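You operate a simulated robot arm through the tools that you are given. There is no shell and no other tool.

The job below is to be done with a simulated robot arm. You get a single attempt, and the scene is never put back.

## Task
Zero the counter, then feed both billets in the channel to the lift tray.
Fine: use the FWD and PUSH buttons; the counter ends on 2.

It is judged by the outcome, as a careful person would: the job done as asked, and still so three seconds after it is handed in. It fails if anything else is knocked over, pushed out of place, dropped, spilled or broken.

## Robot
A 7-joint arm with a two-finger gripper, fixed in place. Base frame: the origin is at the foot of the arm, x ahead of it, y to its left, z up. Readings come in m, rad, newtons and seconds.
With the tool pointing down near the work surface it reaches from about 0.26 to 0.5 m from the base axis. Its first joint turns from -1.152 to 1.152 rad. Payload 2.45 kg.
The TCP is the grasp point between the finger pads, 0.026 m short of the fingertips. In the tool frame z runs along the fingers and y along their closing line. Largest opening 0.096 m; the body of the gripper starts 0.069 m behind the TCP.
Orientation is told as [roll, pitch, yaw] about the base's x, y, z axes, in that order, counted from this pose: with the fingers straight down and closing along the base's y, the tool's x points along the base's -x, its y along +y and its z along -z.

## Interface
- The arm moves only by the tool apply_moves. Its arguments are lists of equal length, an entry for each row: "delta_pos": the shift along the base's x, y, z in m, a list of three; "delta_rot": the turn, a rotation vector about the base's x, y, z in rad, a list of three; "grip": the closure, from 0 (fully open) to 1 (shut). In form: {"delta_pos": [[x, y, z], ...], "delta_rot": [[rx, ry, rz], ...], "grip": [grip, ...]}. A call has 1 to 20 rows; each row shifts and turns the commanded pose from where the row before left it. A row lasts 0.2 s, in which the tool goes at most 0.05 m and 0.15 rad; a call with a longer step from one row to the next is refused whole, and so is a gripper value outside its range. Where a pose cannot be reached the arm comes as near as it can. A force on the tool above 40 N (or 10 N above the force at the start of the call, whichever is more), or a blocked arm, ends the call early, and 0.2 s more pass. Each finger halts on what it meets, pressing with about 35 N; the grip force reading is that of the motor and also rises with nothing between the fingers. The clock runs only during rows and for 0.2 s after the last one: add rows that do not move to give the fingers time. The reply holds the time, the measured pose of the TCP, the force on the tool along the base axes, the opening and the grip force, in the units named above and with some noise, with the torque about the TCP (base axes, N m) and any sound that the robot's microphone picked up.
- Cameras (640 x 400 px; columns grow to the right, rows downward): "scene" is fixed at [0.1666, -0.3893, 1.4361]; the picture's right is [0.78, -0.62, 0.00], its down [-0.28, -0.36, -0.89] and it looks along [0.55, 0.70, -0.46] (base axes); focal length 260 px, centre (320, 200). "wrist" rides on the gripper at [0.082, 0.003, -0.098] in the tool frame; the picture's right is [-0.04, 1.00, 0.00], its down [-0.73, -0.03, -0.68] and it looks along [-0.68, -0.03, 0.73] (tool axes); focal length 256 px, centre (320, 200). There is no depth. A picture from a camera that has moved, and an enlarged one, comes with that camera's place and axes in the base frame and with its lens.
- camera(camera): a new picture of that camera. No time passes.
- close_up(camera, box): a new picture of the part [left, top, right, bottom] of that camera's present view, enlarged. No time passes.
- job_done(): hands the job in; it is judged then, once.

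Nothing tells you positions but the pictures and the camera data. Unless the task says otherwise, let go and move clear before handing in.

The tools are called after "Call:" as a command line: name --argument value ..., lists and objects as JSON in quotes. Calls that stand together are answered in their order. apply_moves: Moves the arm, as the interface text tells. Its arguments: {"type":"object","properties":{"delta_pos":{"type":"array"},"delta_rot":{"type":"array"},"grip":{"type":"array"}},"required":["delta_pos","delta_rot","grip"]} The other tools are called the same way: camera (camera) takes a picture; close_up (camera, box) takes an enlarged picture of a part of a camera's view; job_done () hands the job in.

At the start:

```text
time_s: 0.0
tcp_pos: [0.3643, 0.0591, 1.3674]
tool_rot: [0.0, 0.0, 0.002]
ft_force: [0.6, -0.3, 0.1]
ft_torque: [0.0, 0.01, 0.01]
gripper_width: 0.0962
grasp_force: 0.0
```

scene: 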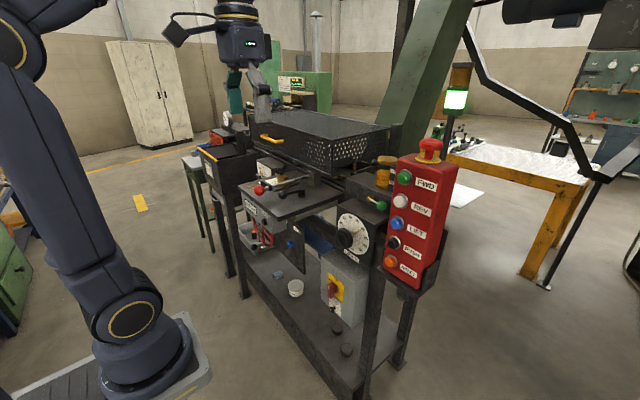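
wrist: 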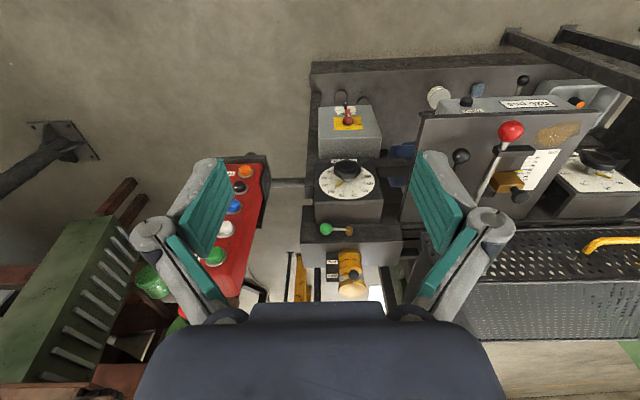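

I see a machine with a red button panel (FWD, REV, LIFT, PUSH, ...), a dial, levers and a perforated cover; I need detail before acting. I'll take close-ups of the panel, the dial/counter and the channel.

Call:
close_up --camera "scene" --box '[360, 130, 480, 300]'

Call:
close_up --camera "scene" --box '[300, 190, 400, 290]'

Call:
close_up --camera "scene" --box '[190, 90, 400, 220]'

Call:
close_up --camera "wrist" --box '[290, 60, 640, 320]'

Call:
close_up --camera "wrist" --box '[130, 140, 400, 330]'

```text
2.35 times, centred on (420, 215) of scene
camera zoom: at [0.1666, -0.3893, 1.4361], right [0.78, -0.62, 0.0], down [-0.28, -0.36, -0.89], along [0.55, 0.7, -0.46], focal length 612 px, centre (85, 165)
```

zoom: 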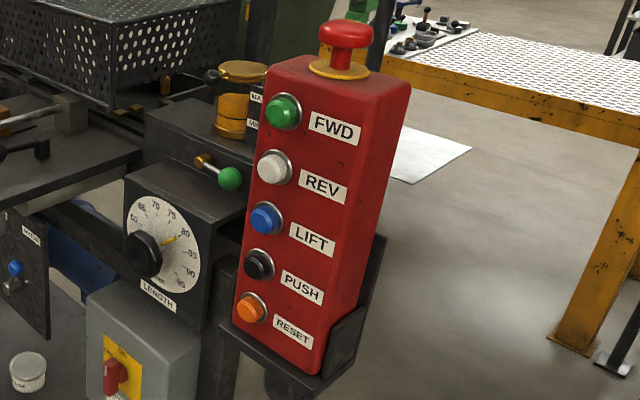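

```text
4.00 times, centred on (350, 240) of scene
camera zoom: at [0.1666, -0.3893, 1.4361], right [0.78, -0.62, 0.0], down [-0.28, -0.36, -0.89], along [0.55, 0.7, -0.46], focal length 1041 px, centre (200, 40)
```

zoom: 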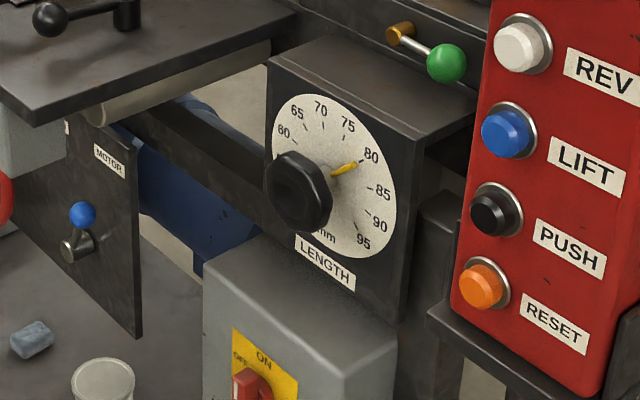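

```text
3.05 times, centred on (295, 155) of scene
camera zoom: at [0.1666, -0.3893, 1.4361], right [0.78, -0.62, 0.0], down [-0.28, -0.36, -0.89], along [0.55, 0.7, -0.46], focal length 793 px, centre (396, 337)
```

zoom: 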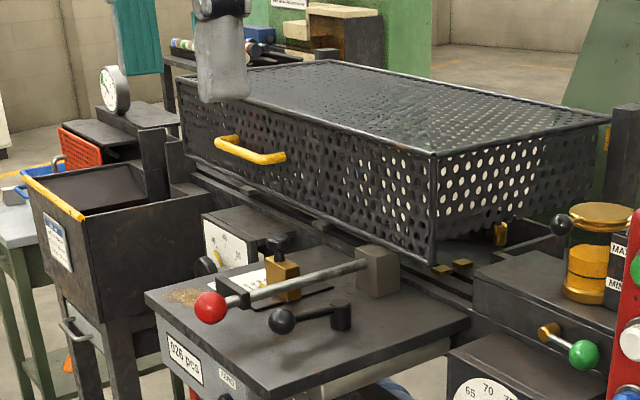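

```text
1.54 times, centred on (465, 190) of wrist
camera zoom: at [0.2826, 0.0609, 1.4662], right [0.04, 1.0, 0.0], down [0.73, -0.03, 0.68], along [0.68, -0.03, -0.73], focal length 394 px, centre (97, 215)
```

zoom: 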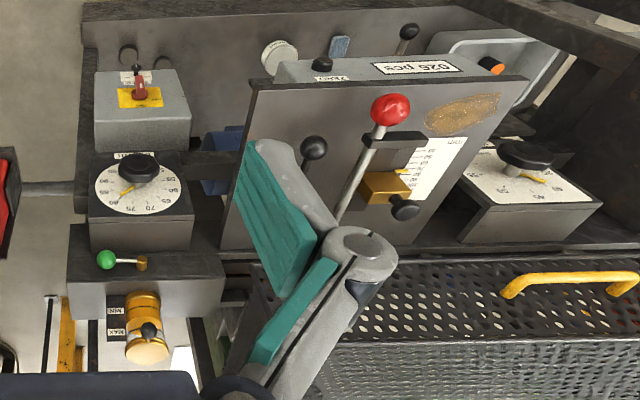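

```text
2.11 times, centred on (265, 235) of wrist
camera zoom: at [0.2826, 0.0609, 1.4662], right [0.04, 1.0, 0.0], down [0.73, -0.03, 0.68], along [0.68, -0.03, -0.73], focal length 539 px, centre (436, 126)
```

zoom: 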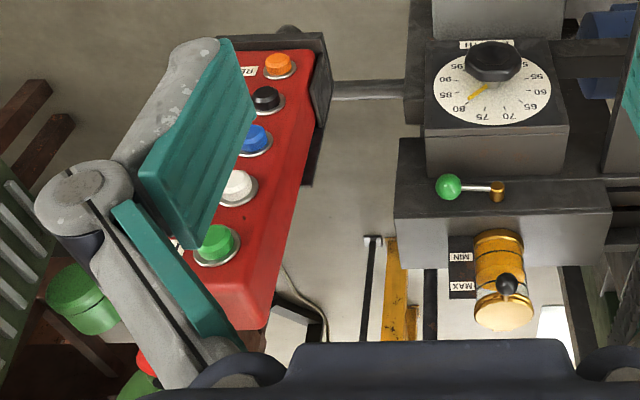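

The front edge of the small table seems to carry a "pcs" counter with a ZERO knob. I'll look closer at that, the channel and the lift tray.

Call:
close_up --camera "scene" --box '[235, 190, 305, 250]'

Call:
close_up --camera "wrist" --box '[440, 70, 620, 170]'

Call:
close_up --camera "scene" --box '[320, 120, 410, 220]'

Call:
close_up --camera "scene" --box '[180, 100, 290, 200]'

Call:
close_up --camera "scene" --box '[250, 110, 400, 190]'

Call:
close_up --camera "wrist" --box '[460, 200, 640, 340]'

```text
6.67 times, centred on (270, 220) of scene
camera zoom: at [0.1666, -0.3893, 1.4361], right [0.78, -0.62, 0.0], down [-0.28, -0.36, -0.89], along [0.55, 0.7, -0.46], focal length 1735 px, centre (653, 67)
```

zoom: 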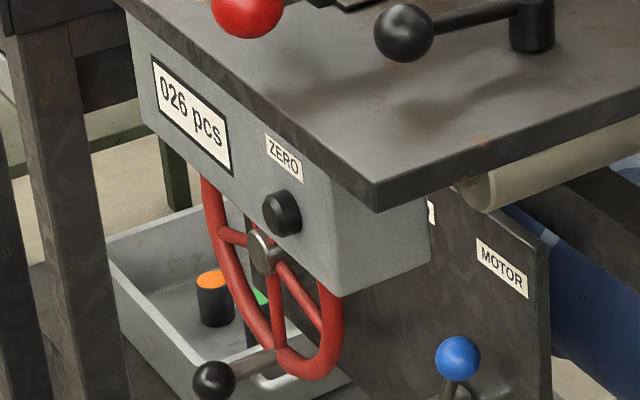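

```text
3.56 times, centred on (530, 120) of wrist
camera zoom: at [0.2826, 0.0609, 1.4662], right [0.04, 1.0, 0.0], down [0.73, -0.03, 0.68], along [0.68, -0.03, -0.73], focal length 910 px, centre (-427, 484)
```

zoom: 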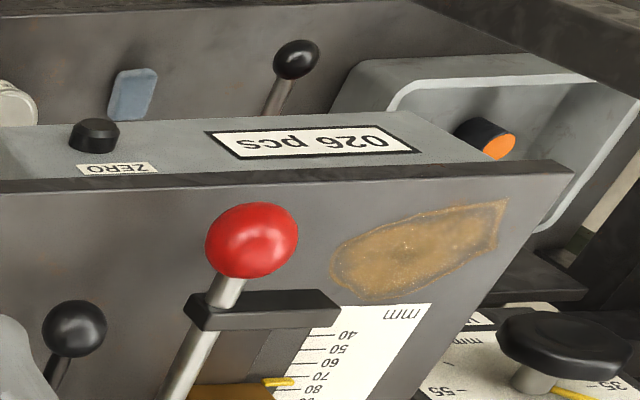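

```text
4.00 times, centred on (365, 170) of scene
camera zoom: at [0.1666, -0.3893, 1.4361], right [0.78, -0.62, 0.0], down [-0.28, -0.36, -0.89], along [0.55, 0.7, -0.46], focal length 1041 px, centre (140, 320)
```

zoom: 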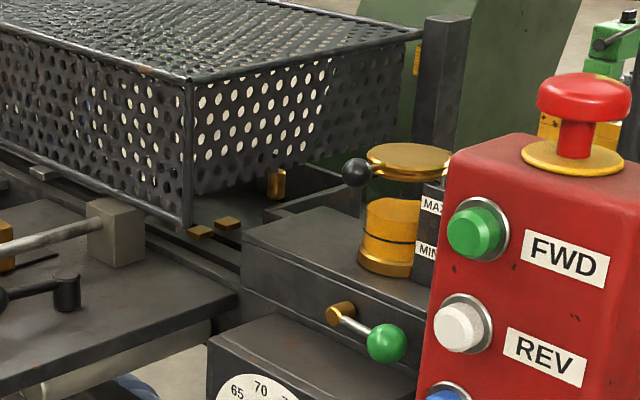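

```text
4.00 times, centred on (235, 150) of scene
camera zoom: at [0.1666, -0.3893, 1.4361], right [0.78, -0.62, 0.0], down [-0.28, -0.36, -0.89], along [0.55, 0.7, -0.46], focal length 1041 px, centre (660, 400)
```

zoom: 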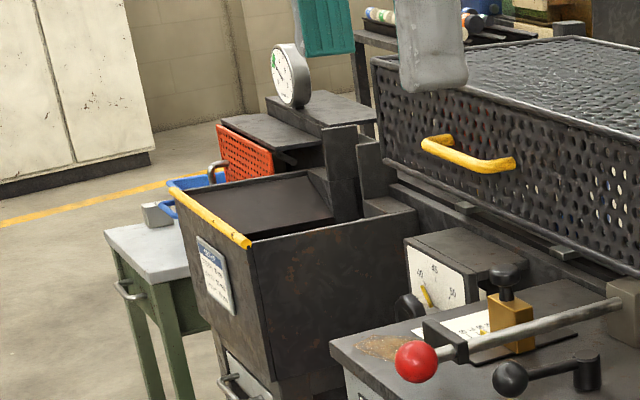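

```text
4.27 times, centred on (325, 150) of scene
camera zoom: at [0.1666, -0.3893, 1.4361], right [0.78, -0.62, 0.0], down [-0.28, -0.36, -0.89], along [0.55, 0.7, -0.46], focal length 1110 px, centre (299, 413)
```

zoom: 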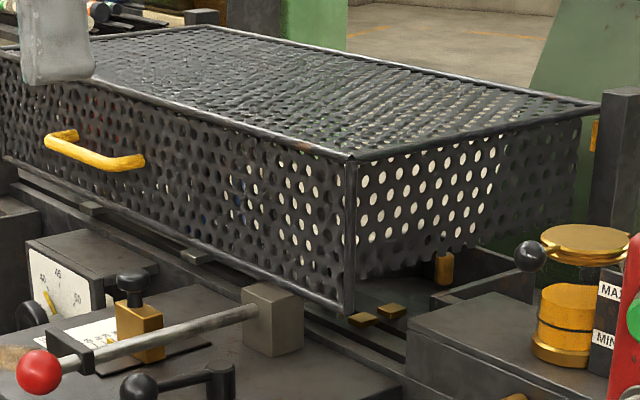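

```text
2.86 times, centred on (550, 270) of wrist
camera zoom: at [0.2826, 0.0609, 1.4662], right [0.04, 1.0, 0.0], down [0.73, -0.03, 0.68], along [0.68, -0.03, -0.73], focal length 731 px, centre (-337, 0)
```

zoom: 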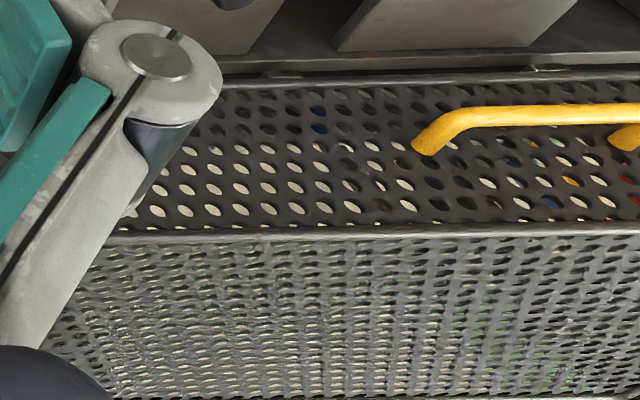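

The ZERO button works out at about (0.50, 0.355, 0.94) and the red panel's buttons at x≈0.60, y≈-0.11, from z≈1.237 (FWD) to 1.025 (RESET). Next I look for the channel, billets and lift tray.

Call:
close_up --camera "scene" --box '[325, 150, 385, 190]'

Call:
close_up --camera "scene" --box '[200, 100, 260, 140]'

Call:
close_up --camera "scene" --box '[195, 135, 285, 195]'

Call:
close_up --camera "scene" --box '[440, 55, 480, 120]'

Call:
close_up --camera "scene" --box '[270, 230, 370, 330]'

Call:
close_up --camera "scene" --box '[0, 0, 320, 400]'

```text
10.00 times, centred on (355, 170) of scene
camera zoom: at [0.1666, -0.3893, 1.4361], right [0.78, -0.62, 0.0], down [-0.28, -0.36, -0.89], along [0.55, 0.7, -0.46], focal length 2603 px, centre (-30, 500)
```

zoom: 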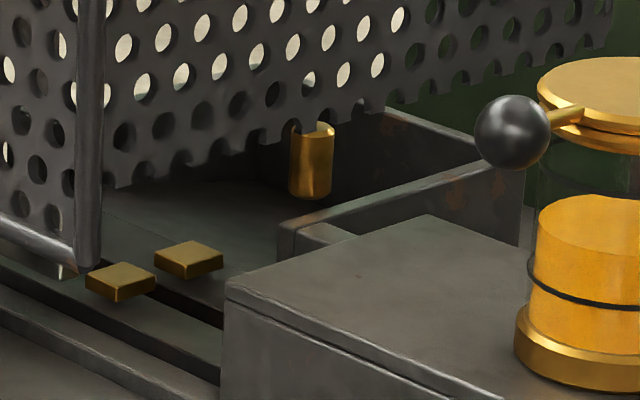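

```text
10.00 times, centred on (230, 120) of scene
camera zoom: at [0.1666, -0.3893, 1.4361], right [0.78, -0.62, 0.0], down [-0.28, -0.36, -0.89], along [0.55, 0.7, -0.46], focal length 2603 px, centre (1220, 1000)
```

zoom: 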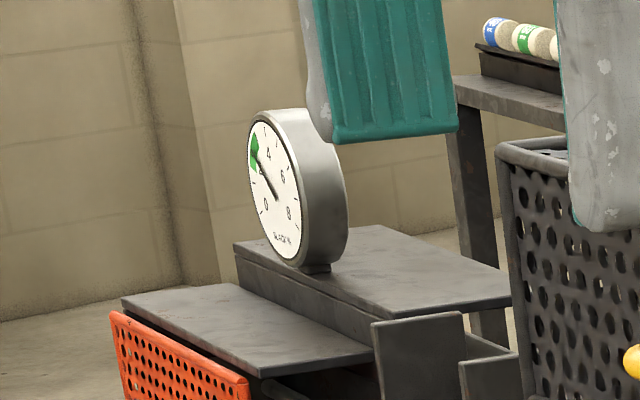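

```text
6.67 times, centred on (240, 165) of scene
camera zoom: at [0.1666, -0.3893, 1.4361], right [0.78, -0.62, 0.0], down [-0.28, -0.36, -0.89], along [0.55, 0.7, -0.46], focal length 1735 px, centre (853, 433)
```

zoom: 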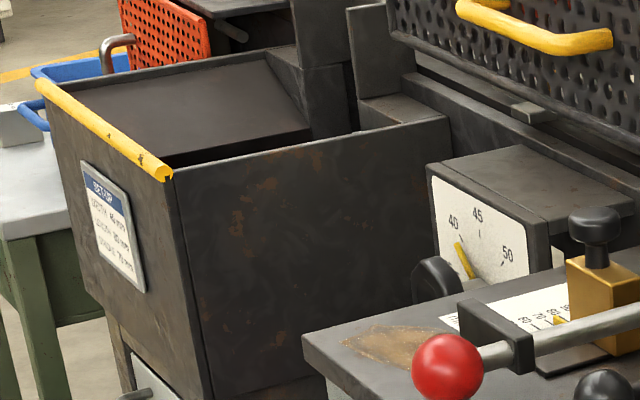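

```text
6.15 times, centred on (460, 88) of scene
camera zoom: at [0.1666, -0.3893, 1.4361], right [0.78, -0.62, 0.0], down [-0.28, -0.36, -0.89], along [0.55, 0.7, -0.46], focal length 1602 px, centre (-542, 892)
```

zoom: 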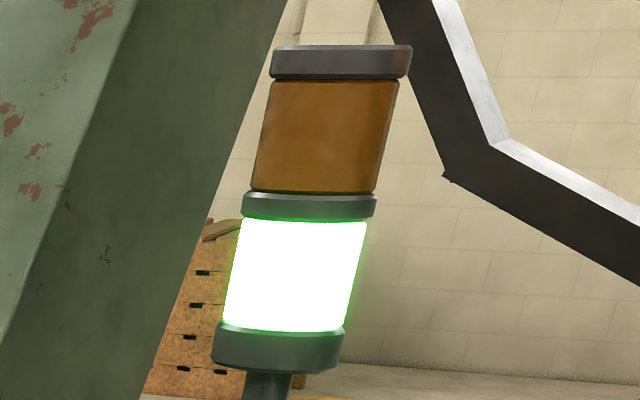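

```text
4.00 times, centred on (320, 280) of scene
camera zoom: at [0.1666, -0.3893, 1.4361], right [0.78, -0.62, 0.0], down [-0.28, -0.36, -0.89], along [0.55, 0.7, -0.46], focal length 1041 px, centre (320, -120)
```

zoom: 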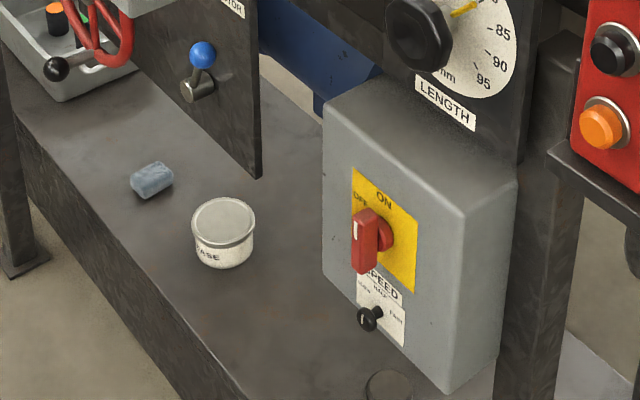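

```text
1.00 times, centred on (160, 200) of scene (not enlarged: the box is as wide or as high as the picture)
camera zoom: at [0.1666, -0.3893, 1.4361], right [0.78, -0.62, 0.0], down [-0.28, -0.36, -0.89], along [0.55, 0.7, -0.46], focal length 260 px, centre (480, 200)
```

zoom: 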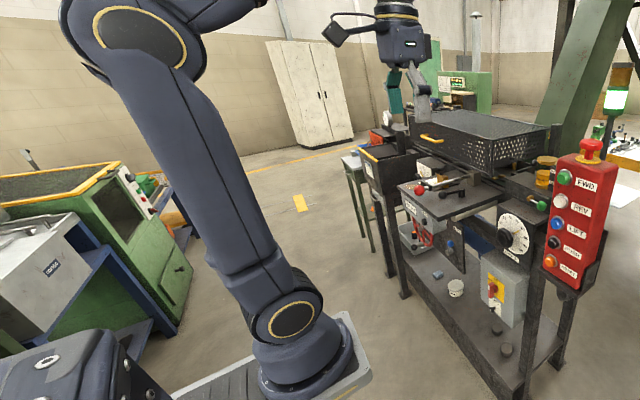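

The scene's settings plate and dials might matter, and I still can't see the billets clearly. I'll read the plate and dials, then move the wrist camera.

Call:
close_up --camera "scene" --box '[200, 152, 225, 180]'

Call:
close_up --camera "scene" --box '[250, 155, 310, 205]'

Call:
close_up --camera "scene" --box '[330, 275, 355, 310]'

Call:
close_up --camera "scene" --box '[410, 130, 450, 165]'

Call:
close_up --camera "scene" --box '[260, 130, 340, 190]'

```text
14.29 times, centred on (212, 166) of scene
camera zoom: at [0.1666, -0.3893, 1.4361], right [0.78, -0.62, 0.0], down [-0.28, -0.36, -0.89], along [0.55, 0.7, -0.46], focal length 3718 px, centre (1856, 686)
```

zoom: 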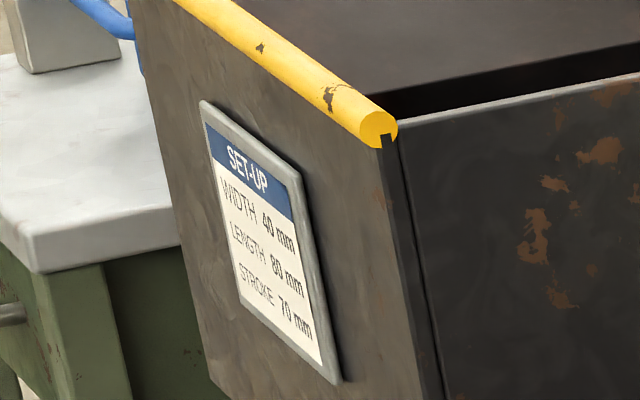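

```text
8.00 times, centred on (280, 180) of scene
camera zoom: at [0.1666, -0.3893, 1.4361], right [0.78, -0.62, 0.0], down [-0.28, -0.36, -0.89], along [0.55, 0.7, -0.46], focal length 2082 px, centre (640, 360)
```

zoom: 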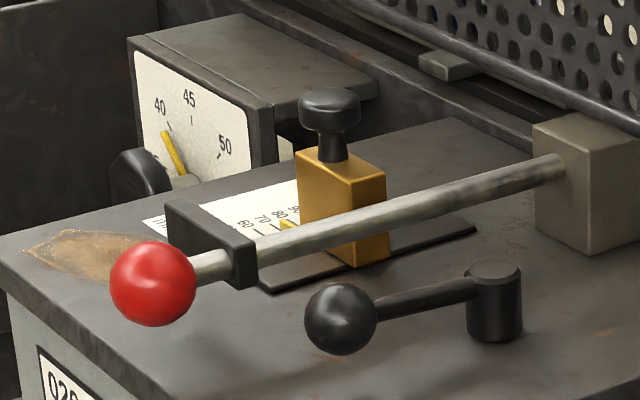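

```text
11.43 times, centred on (342, 292) of scene
camera zoom: at [0.1666, -0.3893, 1.4361], right [0.78, -0.62, 0.0], down [-0.28, -0.36, -0.89], along [0.55, 0.7, -0.46], focal length 2974 px, centre (63, -857)
```

zoom: 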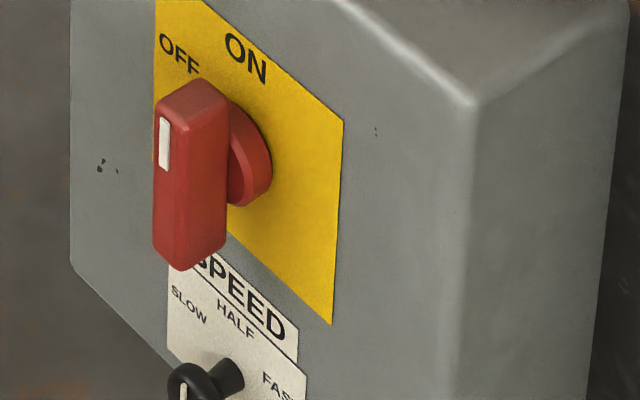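

```text
11.43 times, centred on (430, 148) of scene
camera zoom: at [0.1666, -0.3893, 1.4361], right [0.78, -0.62, 0.0], down [-0.28, -0.36, -0.89], along [0.55, 0.7, -0.46], focal length 2974 px, centre (-937, 800)
```

zoom: 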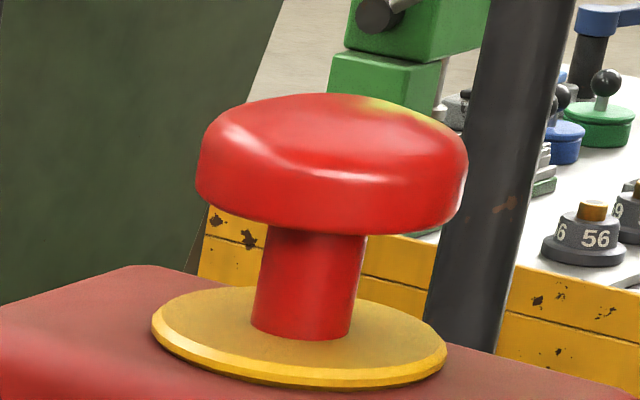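

```text
6.67 times, centred on (300, 160) of scene
camera zoom: at [0.1666, -0.3893, 1.4361], right [0.78, -0.62, 0.0], down [-0.28, -0.36, -0.89], along [0.55, 0.7, -0.46], focal length 1735 px, centre (453, 467)
```

zoom: 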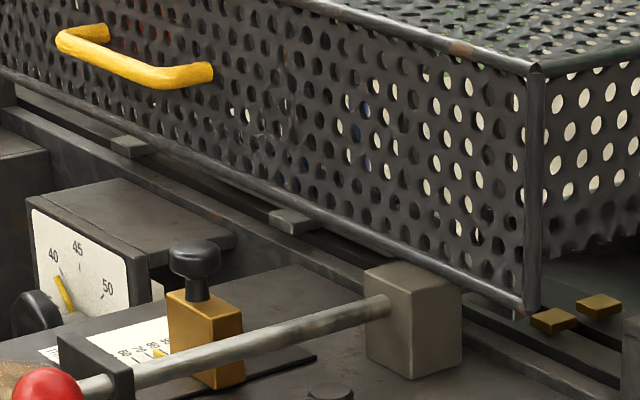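

The plate says width 40, length 80, stroke 70; the main switch is ON and the lamp is green. I'll shift the wrist camera left to see the channel end past the guard.

Call:
apply_moves --delta_pos '[[0, 0.04, 0], [0, 0.04, 0], [0, 0.04, 0], [0, 0, 0]]' --delta_rot '[[0, 0, 0], [0, 0, 0], [0, 0, 0], [0, 0, 0]]' --grip '[0, 0, 0, 0]'

Call:
camera --camera "wrist"

Call:
close_up --camera "wrist" --box '[240, 120, 440, 300]'

```text
time_s: 1.0
tcp_pos: [0.3645, 0.1776, 1.366]
tool_rot: [0.0, 0.001, 0.0]
ft_force: [0.5, -0.1, 0.1]
ft_torque: [0.0, -0.02, 0.02]
gripper_width: 0.0962
grasp_force: 0.0
```

```text
taken
camera wrist: at [0.2833, 0.1802, 1.4663], right [0.04, 1.0, 0.0], down [0.73, -0.03, 0.68], along [0.68, -0.03, -0.73], focal length 256 px, centre (320, 200)
```

wrist: 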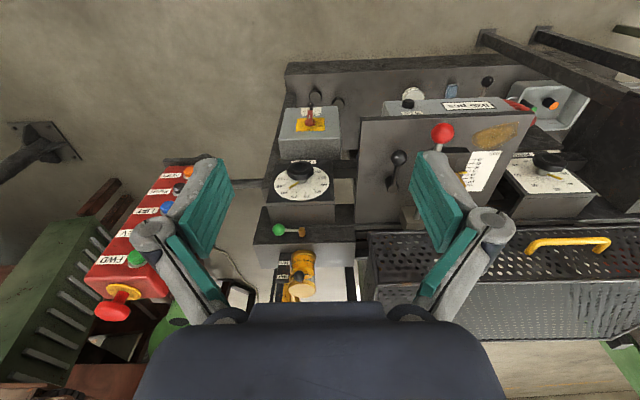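

```text
2.22 times, centred on (340, 210) of wrist
camera zoom: at [0.2833, 0.1802, 1.4663], right [0.04, 1.0, 0.0], down [0.73, -0.03, 0.68], along [0.68, -0.03, -0.73], focal length 569 px, centre (276, 178)
```

zoom: 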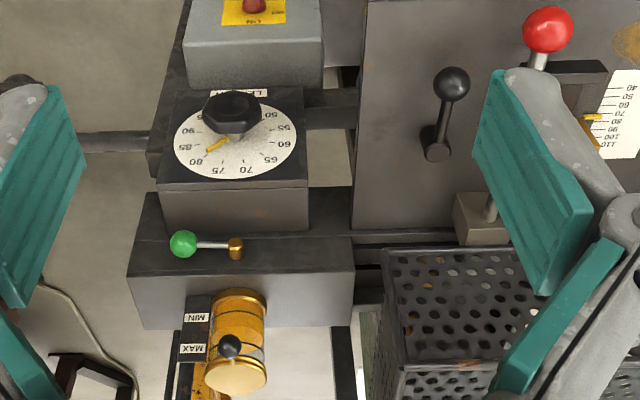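

The channel end lies just past the guard's right end but the gripper body hides it. I'll tilt the tool forward so the wrist camera looks level through the guard's front mesh.

Call:
apply_moves --delta_pos '[[0, 0.02, 0], [0, 0.02, 0], [0, 0.02, -0.02], [0, 0.02, -0.03], [0, 0, -0.03], [0, 0, 0]]' --delta_rot '[[0, -0.14, 0], [0, -0.14, 0], [0, -0.14, 0], [0, -0.14, 0], [0, -0.14, 0], [0, 0, 0]]' --grip '[0, 0, 0, 0, 0, 0]'

Call:
camera --camera "wrist"

Call:
camera --camera "scene"

```text
time_s: 2.4
tcp_pos: [0.364, 0.2575, 1.2861]
tool_rot: [0.002, -0.701, 0.0]
ft_force: [0.3, -0.3, 0.6]
ft_torque: [-0.02, 0.01, -0.02]
gripper_width: 0.096
grasp_force: 0.0
```

```text
taken
camera wrist: at [0.238, 0.2605, 1.3096], right [0.03, 1.0, 0.03], down [0.12, -0.03, 0.99], along [0.99, -0.03, -0.12], focal length 256 px, centre (320, 200)
```

wrist: 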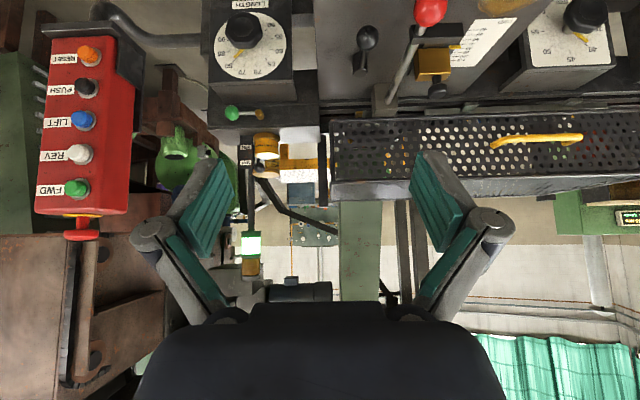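

```text
taken
```

scene: 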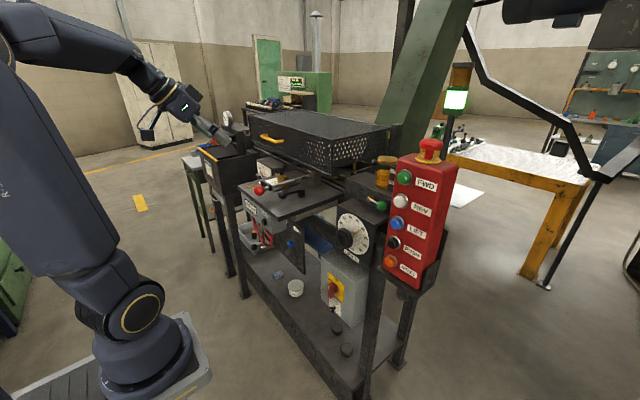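

Now I can see the guard's front and its right end from the front. I'll zoom in to find the billets and the tray.

Call:
close_up --camera "wrist" --box '[210, 90, 430, 230]'

Call:
close_up --camera "wrist" --box '[320, 100, 640, 220]'

Call:
close_up --camera "wrist" --box '[330, 0, 640, 110]'

Call:
close_up --camera "wrist" --box '[30, 30, 150, 250]'

```text
2.86 times, centred on (320, 160) of wrist
camera zoom: at [0.238, 0.2605, 1.3096], right [0.03, 1.0, 0.03], down [0.12, -0.03, 0.99], along [0.99, -0.03, -0.12], focal length 731 px, centre (320, 314)
```

zoom: 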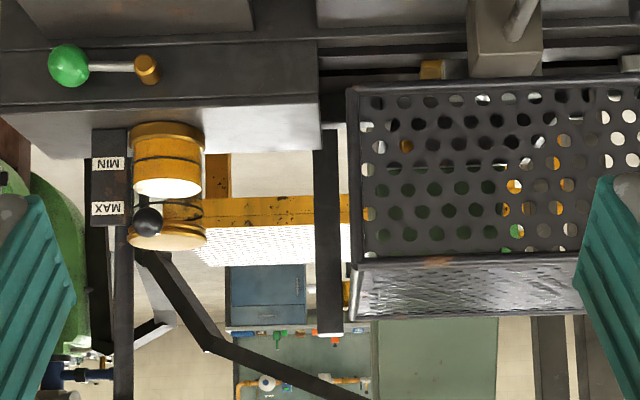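

```text
2.00 times, centred on (480, 160) of wrist
camera zoom: at [0.238, 0.2605, 1.3096], right [0.03, 1.0, 0.03], down [0.12, -0.03, 0.99], along [0.99, -0.03, -0.12], focal length 512 px, centre (0, 280)
```

zoom: 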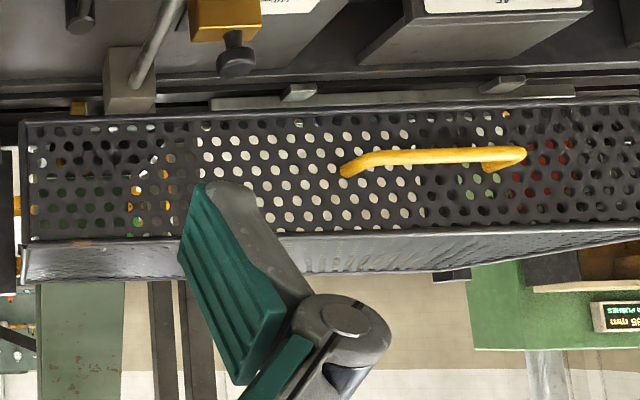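

```text
2.06 times, centred on (485, 55) of wrist
camera zoom: at [0.238, 0.2605, 1.3096], right [0.03, 1.0, 0.03], down [0.12, -0.03, 0.99], along [0.99, -0.03, -0.12], focal length 528 px, centre (-21, 499)
```

zoom: 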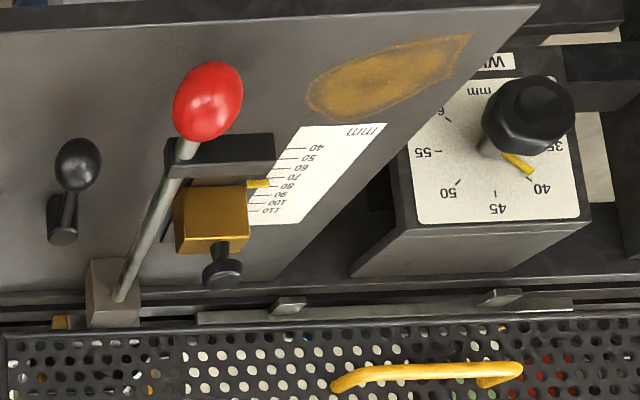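

```text
1.82 times, centred on (90, 140) of wrist
camera zoom: at [0.238, 0.2605, 1.3096], right [0.03, 1.0, 0.03], down [0.12, -0.03, 0.99], along [0.99, -0.03, -0.12], focal length 465 px, centre (738, 309)
```

zoom: 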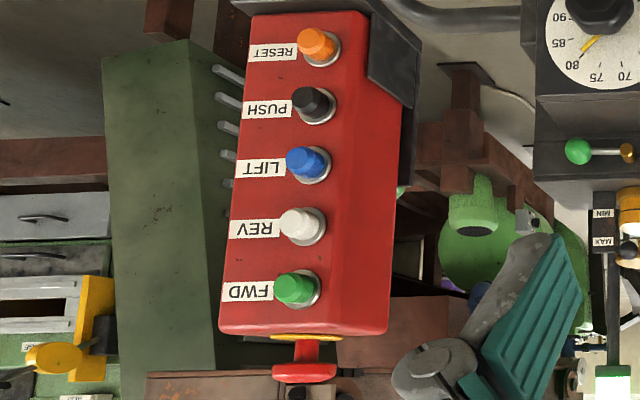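

The setup appears to match the plate (40/80/70) once parallax is allowed for. I'll zoom in harder on the channel exit, the display on the green cabinet and the tray area.

Call:
close_up --camera "scene" --box '[332, 152, 368, 182]'

Call:
close_up --camera "wrist" --box '[600, 190, 640, 240]'

Call:
close_up --camera "wrist" --box '[330, 100, 430, 165]'

Call:
close_up --camera "scene" --box '[270, 70, 330, 110]'

Call:
close_up --camera "scene" --box '[255, 150, 345, 185]'

```text
13.33 times, centred on (350, 167) of scene
camera zoom: at [0.1666, -0.3893, 1.4361], right [0.78, -0.62, 0.0], down [-0.28, -0.36, -0.89], along [0.55, 0.7, -0.46], focal length 3470 px, centre (-80, 640)
```

zoom: 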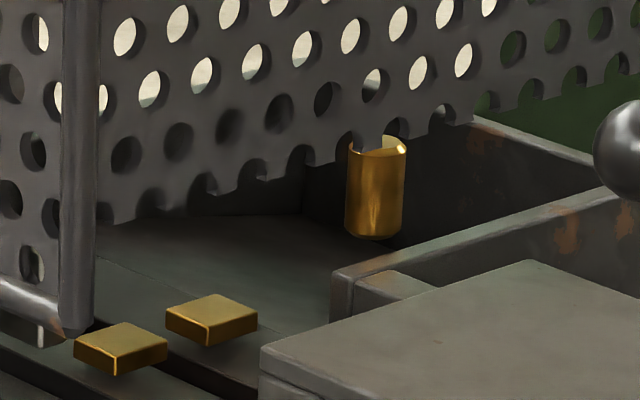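

```text
8.00 times, centred on (620, 215) of wrist
camera zoom: at [0.238, 0.2605, 1.3096], right [0.03, 1.0, 0.03], down [0.12, -0.03, 0.99], along [0.99, -0.03, -0.12], focal length 2048 px, centre (-2080, 80)
```

zoom: 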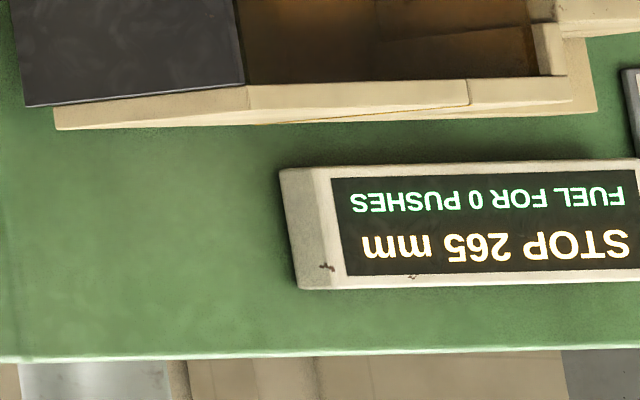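

```text
6.15 times, centred on (380, 132) of wrist
camera zoom: at [0.238, 0.2605, 1.3096], right [0.03, 1.0, 0.03], down [0.12, -0.03, 0.99], along [0.99, -0.03, -0.12], focal length 1575 px, centre (-49, 615)
```

zoom: 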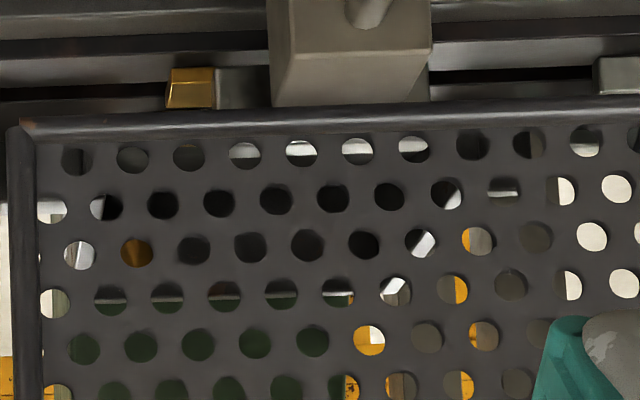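

```text
10.00 times, centred on (300, 90) of scene
camera zoom: at [0.1666, -0.3893, 1.4361], right [0.78, -0.62, 0.0], down [-0.28, -0.36, -0.89], along [0.55, 0.7, -0.46], focal length 2603 px, centre (520, 1300)
```

zoom: 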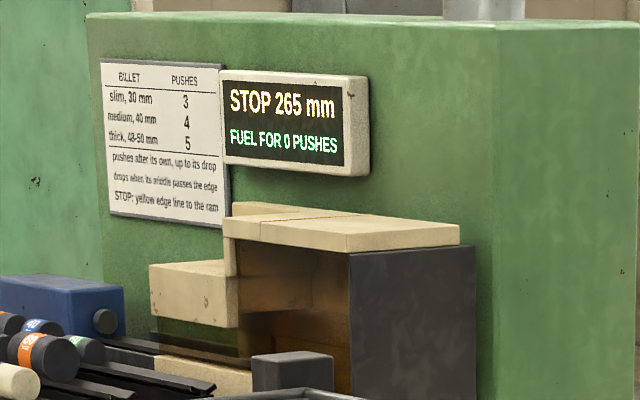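

```text
7.11 times, centred on (300, 168) of scene
camera zoom: at [0.1666, -0.3893, 1.4361], right [0.78, -0.62, 0.0], down [-0.28, -0.36, -0.89], along [0.55, 0.7, -0.46], focal length 1851 px, centre (462, 431)
```

zoom: 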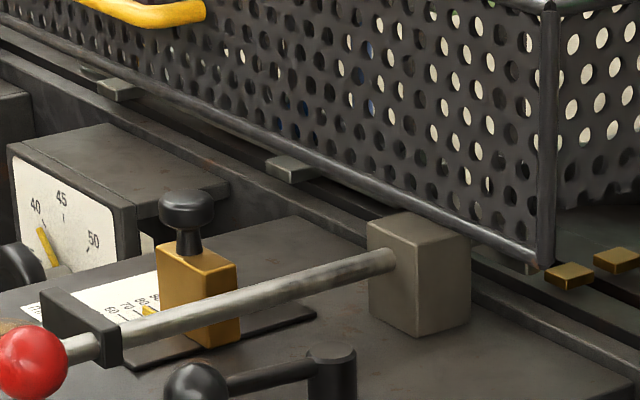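

The background cabinet is a separate station; the guard's front-bottom corner is near (0.75, 0.27, 1.08), with brass parts below it inside. I'll move the wrist camera to the right end, yawed left, to look into the channel.

Call:
apply_moves --delta_pos '[[0.025, -0.025, 0.005], [0.03, -0.025, 0.005], [0.03, -0.025, 0], [0.03, -0.025, 0], [0.03, -0.02, 0], [0.02, -0.02, 0], [0, 0, 0]]' --delta_rot '[[0, 0, 0.12], [0, 0, 0.12], [0, 0, 0.12], [0, 0, 0.12], [0, 0, 0.12], [0, 0, 0], [0, 0, 0]]' --grip '[0, 0, 0, 0, 0, 0, 0]'

Call:
camera --camera "wrist"

Call:
camera --camera "scene"

```text
time_s: 4.0
tcp_pos: [0.5289, 0.117, 1.296]
tool_rot: [0.0, -0.699, 0.6]
ft_force: [-0.4, 0.6, -0.1]
ft_torque: [0.0, 0.0, -0.02]
gripper_width: 0.096
grasp_force: 0.1
```

```text
taken
camera wrist: at [0.4242, 0.0491, 1.3196], right [-0.54, 0.84, 0.03], down [0.12, 0.05, 0.99], along [0.83, 0.54, -0.12], focal length 256 px, centre (320, 200)
```

wrist: 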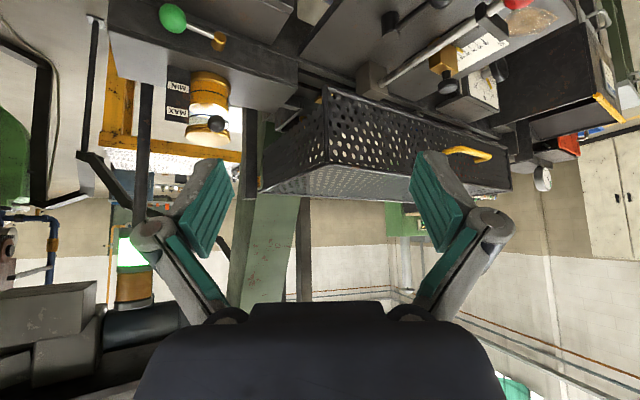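

```text
taken
```

scene: 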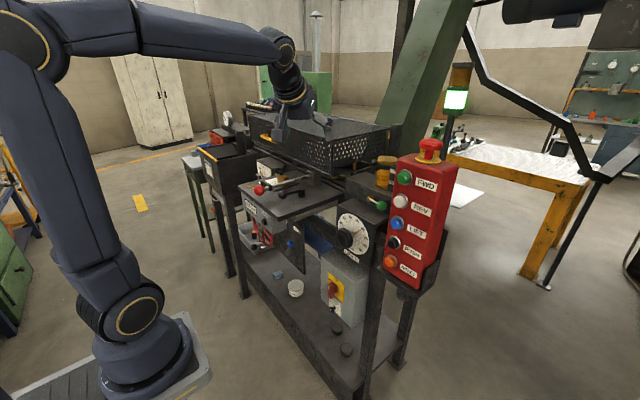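

Call:
close_up --camera "wrist" --box '[240, 50, 400, 170]'

Call:
close_up --camera "wrist" --box '[255, 80, 345, 140]'

Call:
close_up --camera "wrist" --box '[330, 80, 430, 150]'

Call:
close_up --camera "wrist" --box '[420, 0, 580, 130]'

```text
3.33 times, centred on (320, 110) of wrist
camera zoom: at [0.4242, 0.0491, 1.3196], right [-0.54, 0.84, 0.03], down [0.12, 0.05, 0.99], along [0.83, 0.54, -0.12], focal length 853 px, centre (320, 500)
```

zoom: 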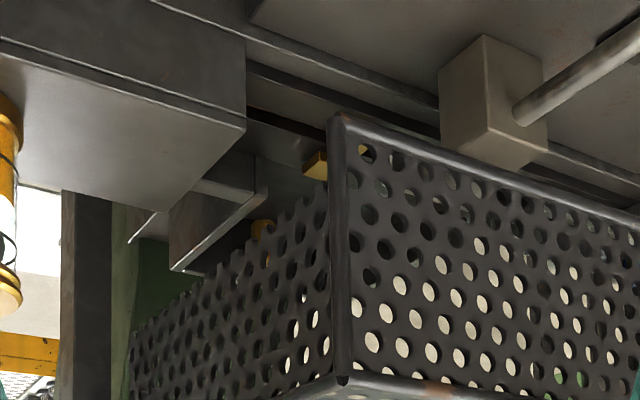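

```text
6.67 times, centred on (300, 110) of wrist
camera zoom: at [0.4242, 0.0491, 1.3196], right [-0.54, 0.84, 0.03], down [0.12, 0.05, 0.99], along [0.83, 0.54, -0.12], focal length 1707 px, centre (453, 800)
```

zoom: 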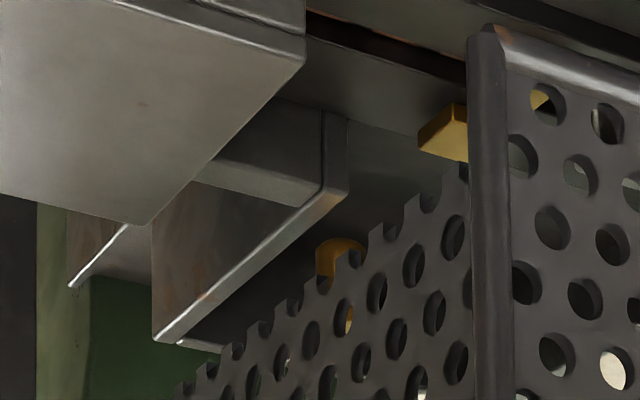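

```text
5.71 times, centred on (380, 115) of wrist
camera zoom: at [0.4242, 0.0491, 1.3196], right [-0.54, 0.84, 0.03], down [0.12, 0.05, 0.99], along [0.83, 0.54, -0.12], focal length 1463 px, centre (-23, 686)
```

zoom: 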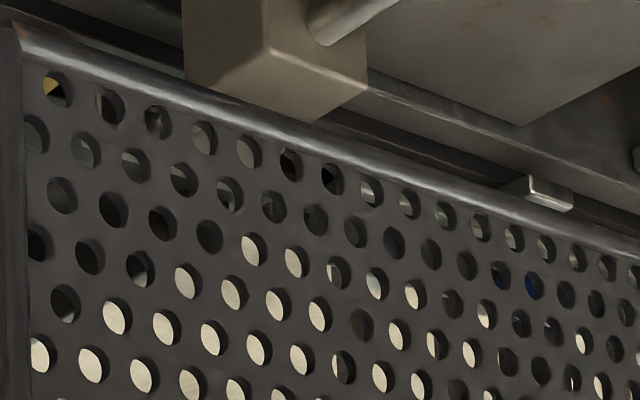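

```text
3.08 times, centred on (500, 65) of wrist
camera zoom: at [0.4242, 0.0491, 1.3196], right [-0.54, 0.84, 0.03], down [0.12, 0.05, 0.99], along [0.83, 0.54, -0.12], focal length 788 px, centre (-234, 615)
```

zoom: 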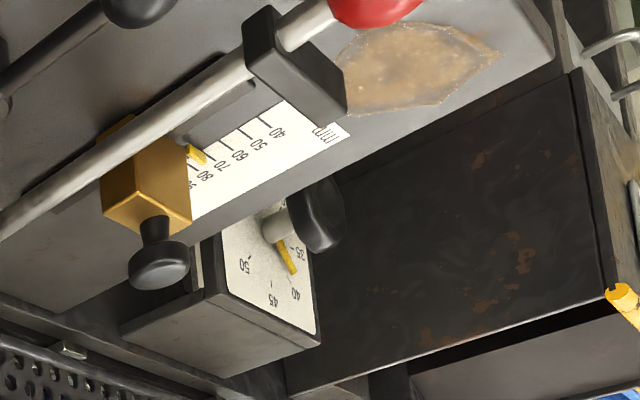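

A blue spot behind the mesh could be a billet's band. I'll raise the camera and look down through the guard's top mesh nearer the middle of the channel.

Call:
apply_moves --delta_pos '[[-0.01, 0.04, 0.02], [-0.01, 0.045, 0.02], [0, 0.045, 0.02], [0, 0.045, 0.02], [0, 0.045, 0.02], [0, 0.04, 0.01], [0, 0, 0]]' --delta_rot '[[0, 0, -0.12], [0, 0, -0.12], [0, 0, -0.12], [0, 0, -0.12], [0, 0, -0.12], [0, 0, 0], [0, 0, 0]]' --grip '[0, 0, 0, 0, 0, 0, 0]'

Call:
apply_moves --delta_pos '[[0.005, 0, 0.01], [0.005, 0, 0.01], [0.005, 0, 0.01], [0.005, 0, 0.01], [0.005, 0, 0], [0, 0, 0]]' --delta_rot '[[0, 0.14, 0], [0, 0.14, 0], [0, 0.14, 0], [0, 0.14, 0], [0, 0.14, 0], [0, 0, 0]]' --grip '[0, 0, 0, 0, 0, 0]'

Call:
camera --camera "wrist"

```text
refused: row 2 steps farther than a row can; nothing moved
```

```text
time_s: 5.4
tcp_pos: [0.5484, 0.1195, 1.3313]
tool_rot: [0.355, -0.108, 0.457]
ft_force: [-0.1, 0.1, 0.4]
ft_torque: [0.03, 0.0, 0.03]
gripper_width: 0.0961
grasp_force: 0.2
out of reach, approached as far as the arm can: row 5
```

```text
taken
camera wrist: at [0.4805, 0.0498, 1.4171], right [-0.41, 0.84, 0.35], down [0.71, 0.06, 0.7], along [0.57, 0.54, -0.62], focal length 256 px, centre (320, 200)
```

wrist: 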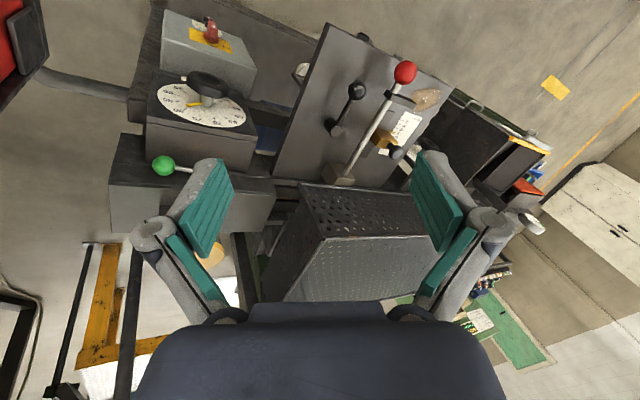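

The first call was refused (a row was too long), and the second one tilted the tool here. The view is useful, so I'll zoom in on the top of the guard.

Call:
close_up --camera "wrist" --box '[230, 170, 450, 310]'

Call:
close_up --camera "wrist" --box '[220, 190, 320, 300]'

Call:
close_up --camera "wrist" --box '[450, 250, 560, 360]'

```text
2.86 times, centred on (340, 240) of wrist
camera zoom: at [0.4805, 0.0498, 1.4171], right [-0.41, 0.84, 0.35], down [0.71, 0.06, 0.7], along [0.57, 0.54, -0.62], focal length 731 px, centre (263, 86)
```

zoom: 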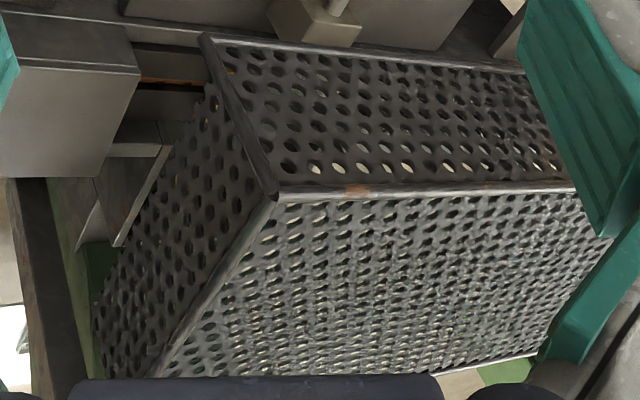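

```text
3.64 times, centred on (270, 245) of wrist
camera zoom: at [0.4805, 0.0498, 1.4171], right [-0.41, 0.84, 0.35], down [0.71, 0.06, 0.7], along [0.57, 0.54, -0.62], focal length 931 px, centre (502, 36)
```

zoom: 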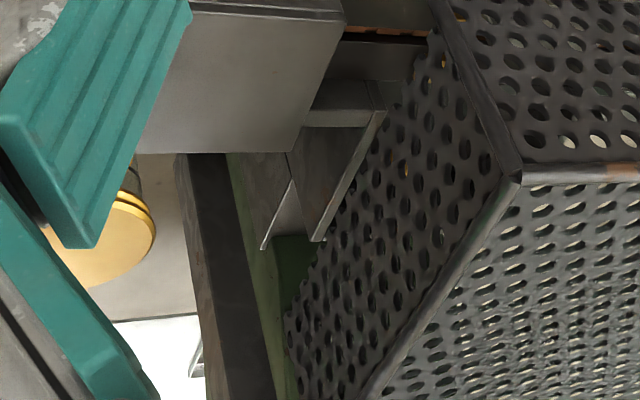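

```text
3.64 times, centred on (505, 305) of wrist
camera zoom: at [0.4805, 0.0498, 1.4171], right [-0.41, 0.84, 0.35], down [0.71, 0.06, 0.7], along [0.57, 0.54, -0.62], focal length 931 px, centre (-353, -182)
```

zoom: 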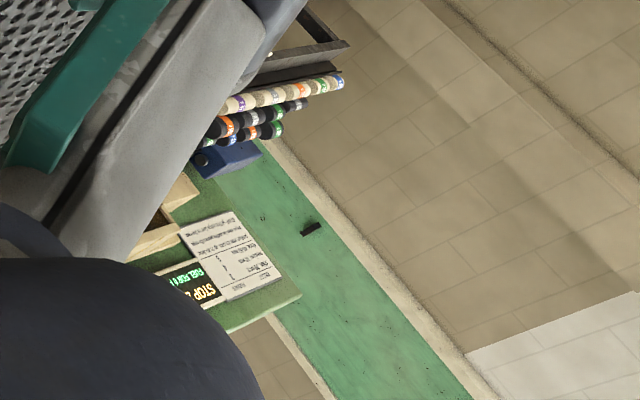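

The mesh is too opaque from here. I'll level the tool and move left to view the left end of the machine (the box with the yellow rim, a candidate for the lift tray).

Call:
apply_moves --delta_pos '[[-0.02, 0.02, 0.01], [-0.02, 0.02, 0.01], [-0.02, 0.02, 0.01], [-0.02, 0.02, 0], [-0.02, 0.02, 0], [0, 0.04, 0.01], [0, 0.04, 0.01], [0, 0.04, 0], [0, 0.04, 0], [0, 0.04, 0], [0, 0.04, 0], [0, 0, 0]]' --delta_rot '[[0, -0.14, 0], [0, -0.14, 0], [0, -0.14, 0], [0, -0.14, 0], [0, -0.14, 0], [-0.08, 0.12, 0], [-0.08, 0.12, 0], [-0.08, 0.12, 0], [0, 0, 0], [0, 0, 0], [0, 0, 0], [0, 0, 0]]' --grip '[0, 0, 0, 0, 0, 0, 0, 0, 0, 0, 0, 0]'

Call:
camera --camera "wrist"

Call:
camera --camera "scene"

```text
time_s: 8.0
tcp_pos: [0.4188, 0.3829, 1.3601]
tool_rot: [0.004, -0.265, 0.597]
ft_force: [0.1, 0.0, -0.3]
ft_torque: [0.01, 0.01, -0.01]
gripper_width: 0.0963
grasp_force: 0.0
out of reach, approached as far as the arm can: row 8, 9, 10, 11
```

```text
taken
camera wrist: at [0.3314, 0.3259, 1.4351], right [-0.53, 0.85, 0.02], down [0.46, 0.27, 0.85], along [0.71, 0.46, -0.53], focal length 256 px, centre (320, 200)
```

wrist: 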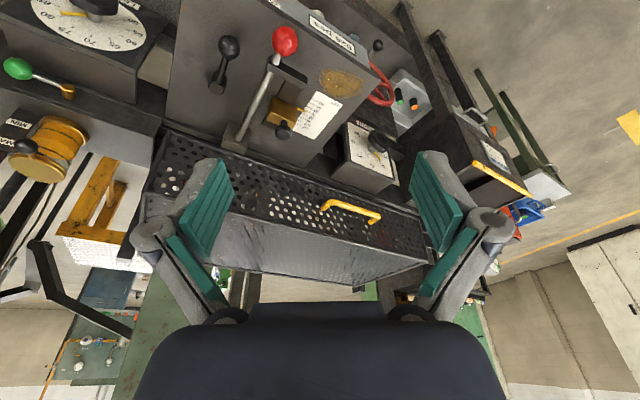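

```text
taken
```

scene: 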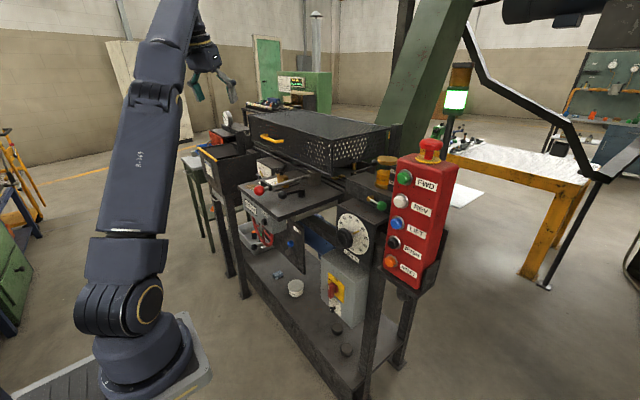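

Call:
close_up --camera "wrist" --box '[150, 120, 440, 290]'

Call:
close_up --camera "wrist" --box '[330, 60, 560, 220]'

Call:
close_up --camera "wrist" --box '[270, 30, 420, 130]'

Call:
close_up --camera "scene" --box '[190, 100, 280, 160]'

```text
2.21 times, centred on (295, 205) of wrist
camera zoom: at [0.3314, 0.3259, 1.4351], right [-0.53, 0.85, 0.02], down [0.46, 0.27, 0.85], along [0.71, 0.46, -0.53], focal length 565 px, centre (375, 189)
```

zoom: 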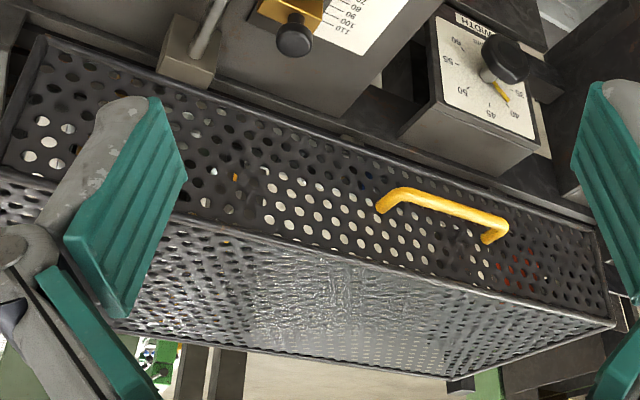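

```text
2.50 times, centred on (445, 140) of wrist
camera zoom: at [0.3314, 0.3259, 1.4351], right [-0.53, 0.85, 0.02], down [0.46, 0.27, 0.85], along [0.71, 0.46, -0.53], focal length 640 px, centre (8, 350)
```

zoom: 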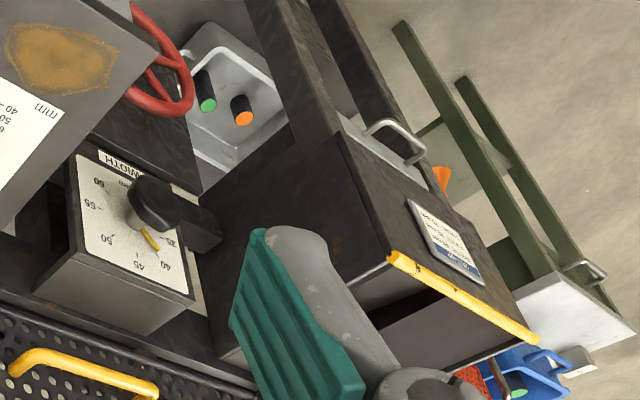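

```text
4.00 times, centred on (345, 80) of wrist
camera zoom: at [0.3314, 0.3259, 1.4351], right [-0.53, 0.85, 0.02], down [0.46, 0.27, 0.85], along [0.71, 0.46, -0.53], focal length 1024 px, centre (220, 680)
```

zoom: 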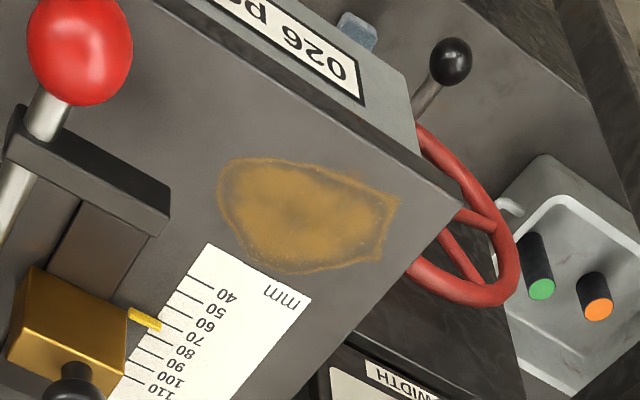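

```text
6.67 times, centred on (235, 130) of scene
camera zoom: at [0.1666, -0.3892, 1.4361], right [0.78, -0.62, 0.0], down [-0.28, -0.36, -0.89], along [0.55, 0.7, -0.46], focal length 1735 px, centre (887, 667)
```

zoom: 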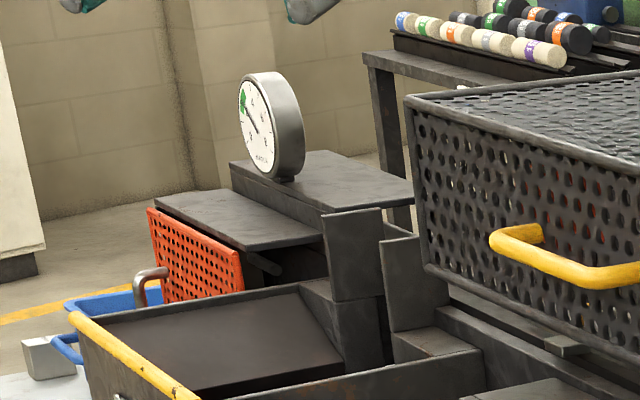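

The setup readings match the plate and the counter shows 026. I'll now retract, close the fingers and turn the tool to point horizontally forward, ready to press ZERO.

Call:
apply_moves --delta_pos '[[-0.02, -0.01, -0.01], [-0.02, -0.01, -0.01], [-0.02, -0.01, -0.01], [0, 0, 0], [0, 0, 0]]' --delta_rot '[[0, 0, -0.12], [0, 0, -0.12], [0, 0, -0.12], [0, 0, -0.12], [0, 0, -0.12]]' --grip '[0.2, 0.4, 0.6, 0.8, 1]'

```text
time_s: 9.2
tcp_pos: [0.3586, 0.3515, 1.3297]
tool_rot: [0.006, -0.269, -0.004]
ft_force: [-0.4, -0.4, 0.2]
ft_torque: [0.03, 0.03, 0.0]
gripper_width: 0.0001
grasp_force: 1.7
```

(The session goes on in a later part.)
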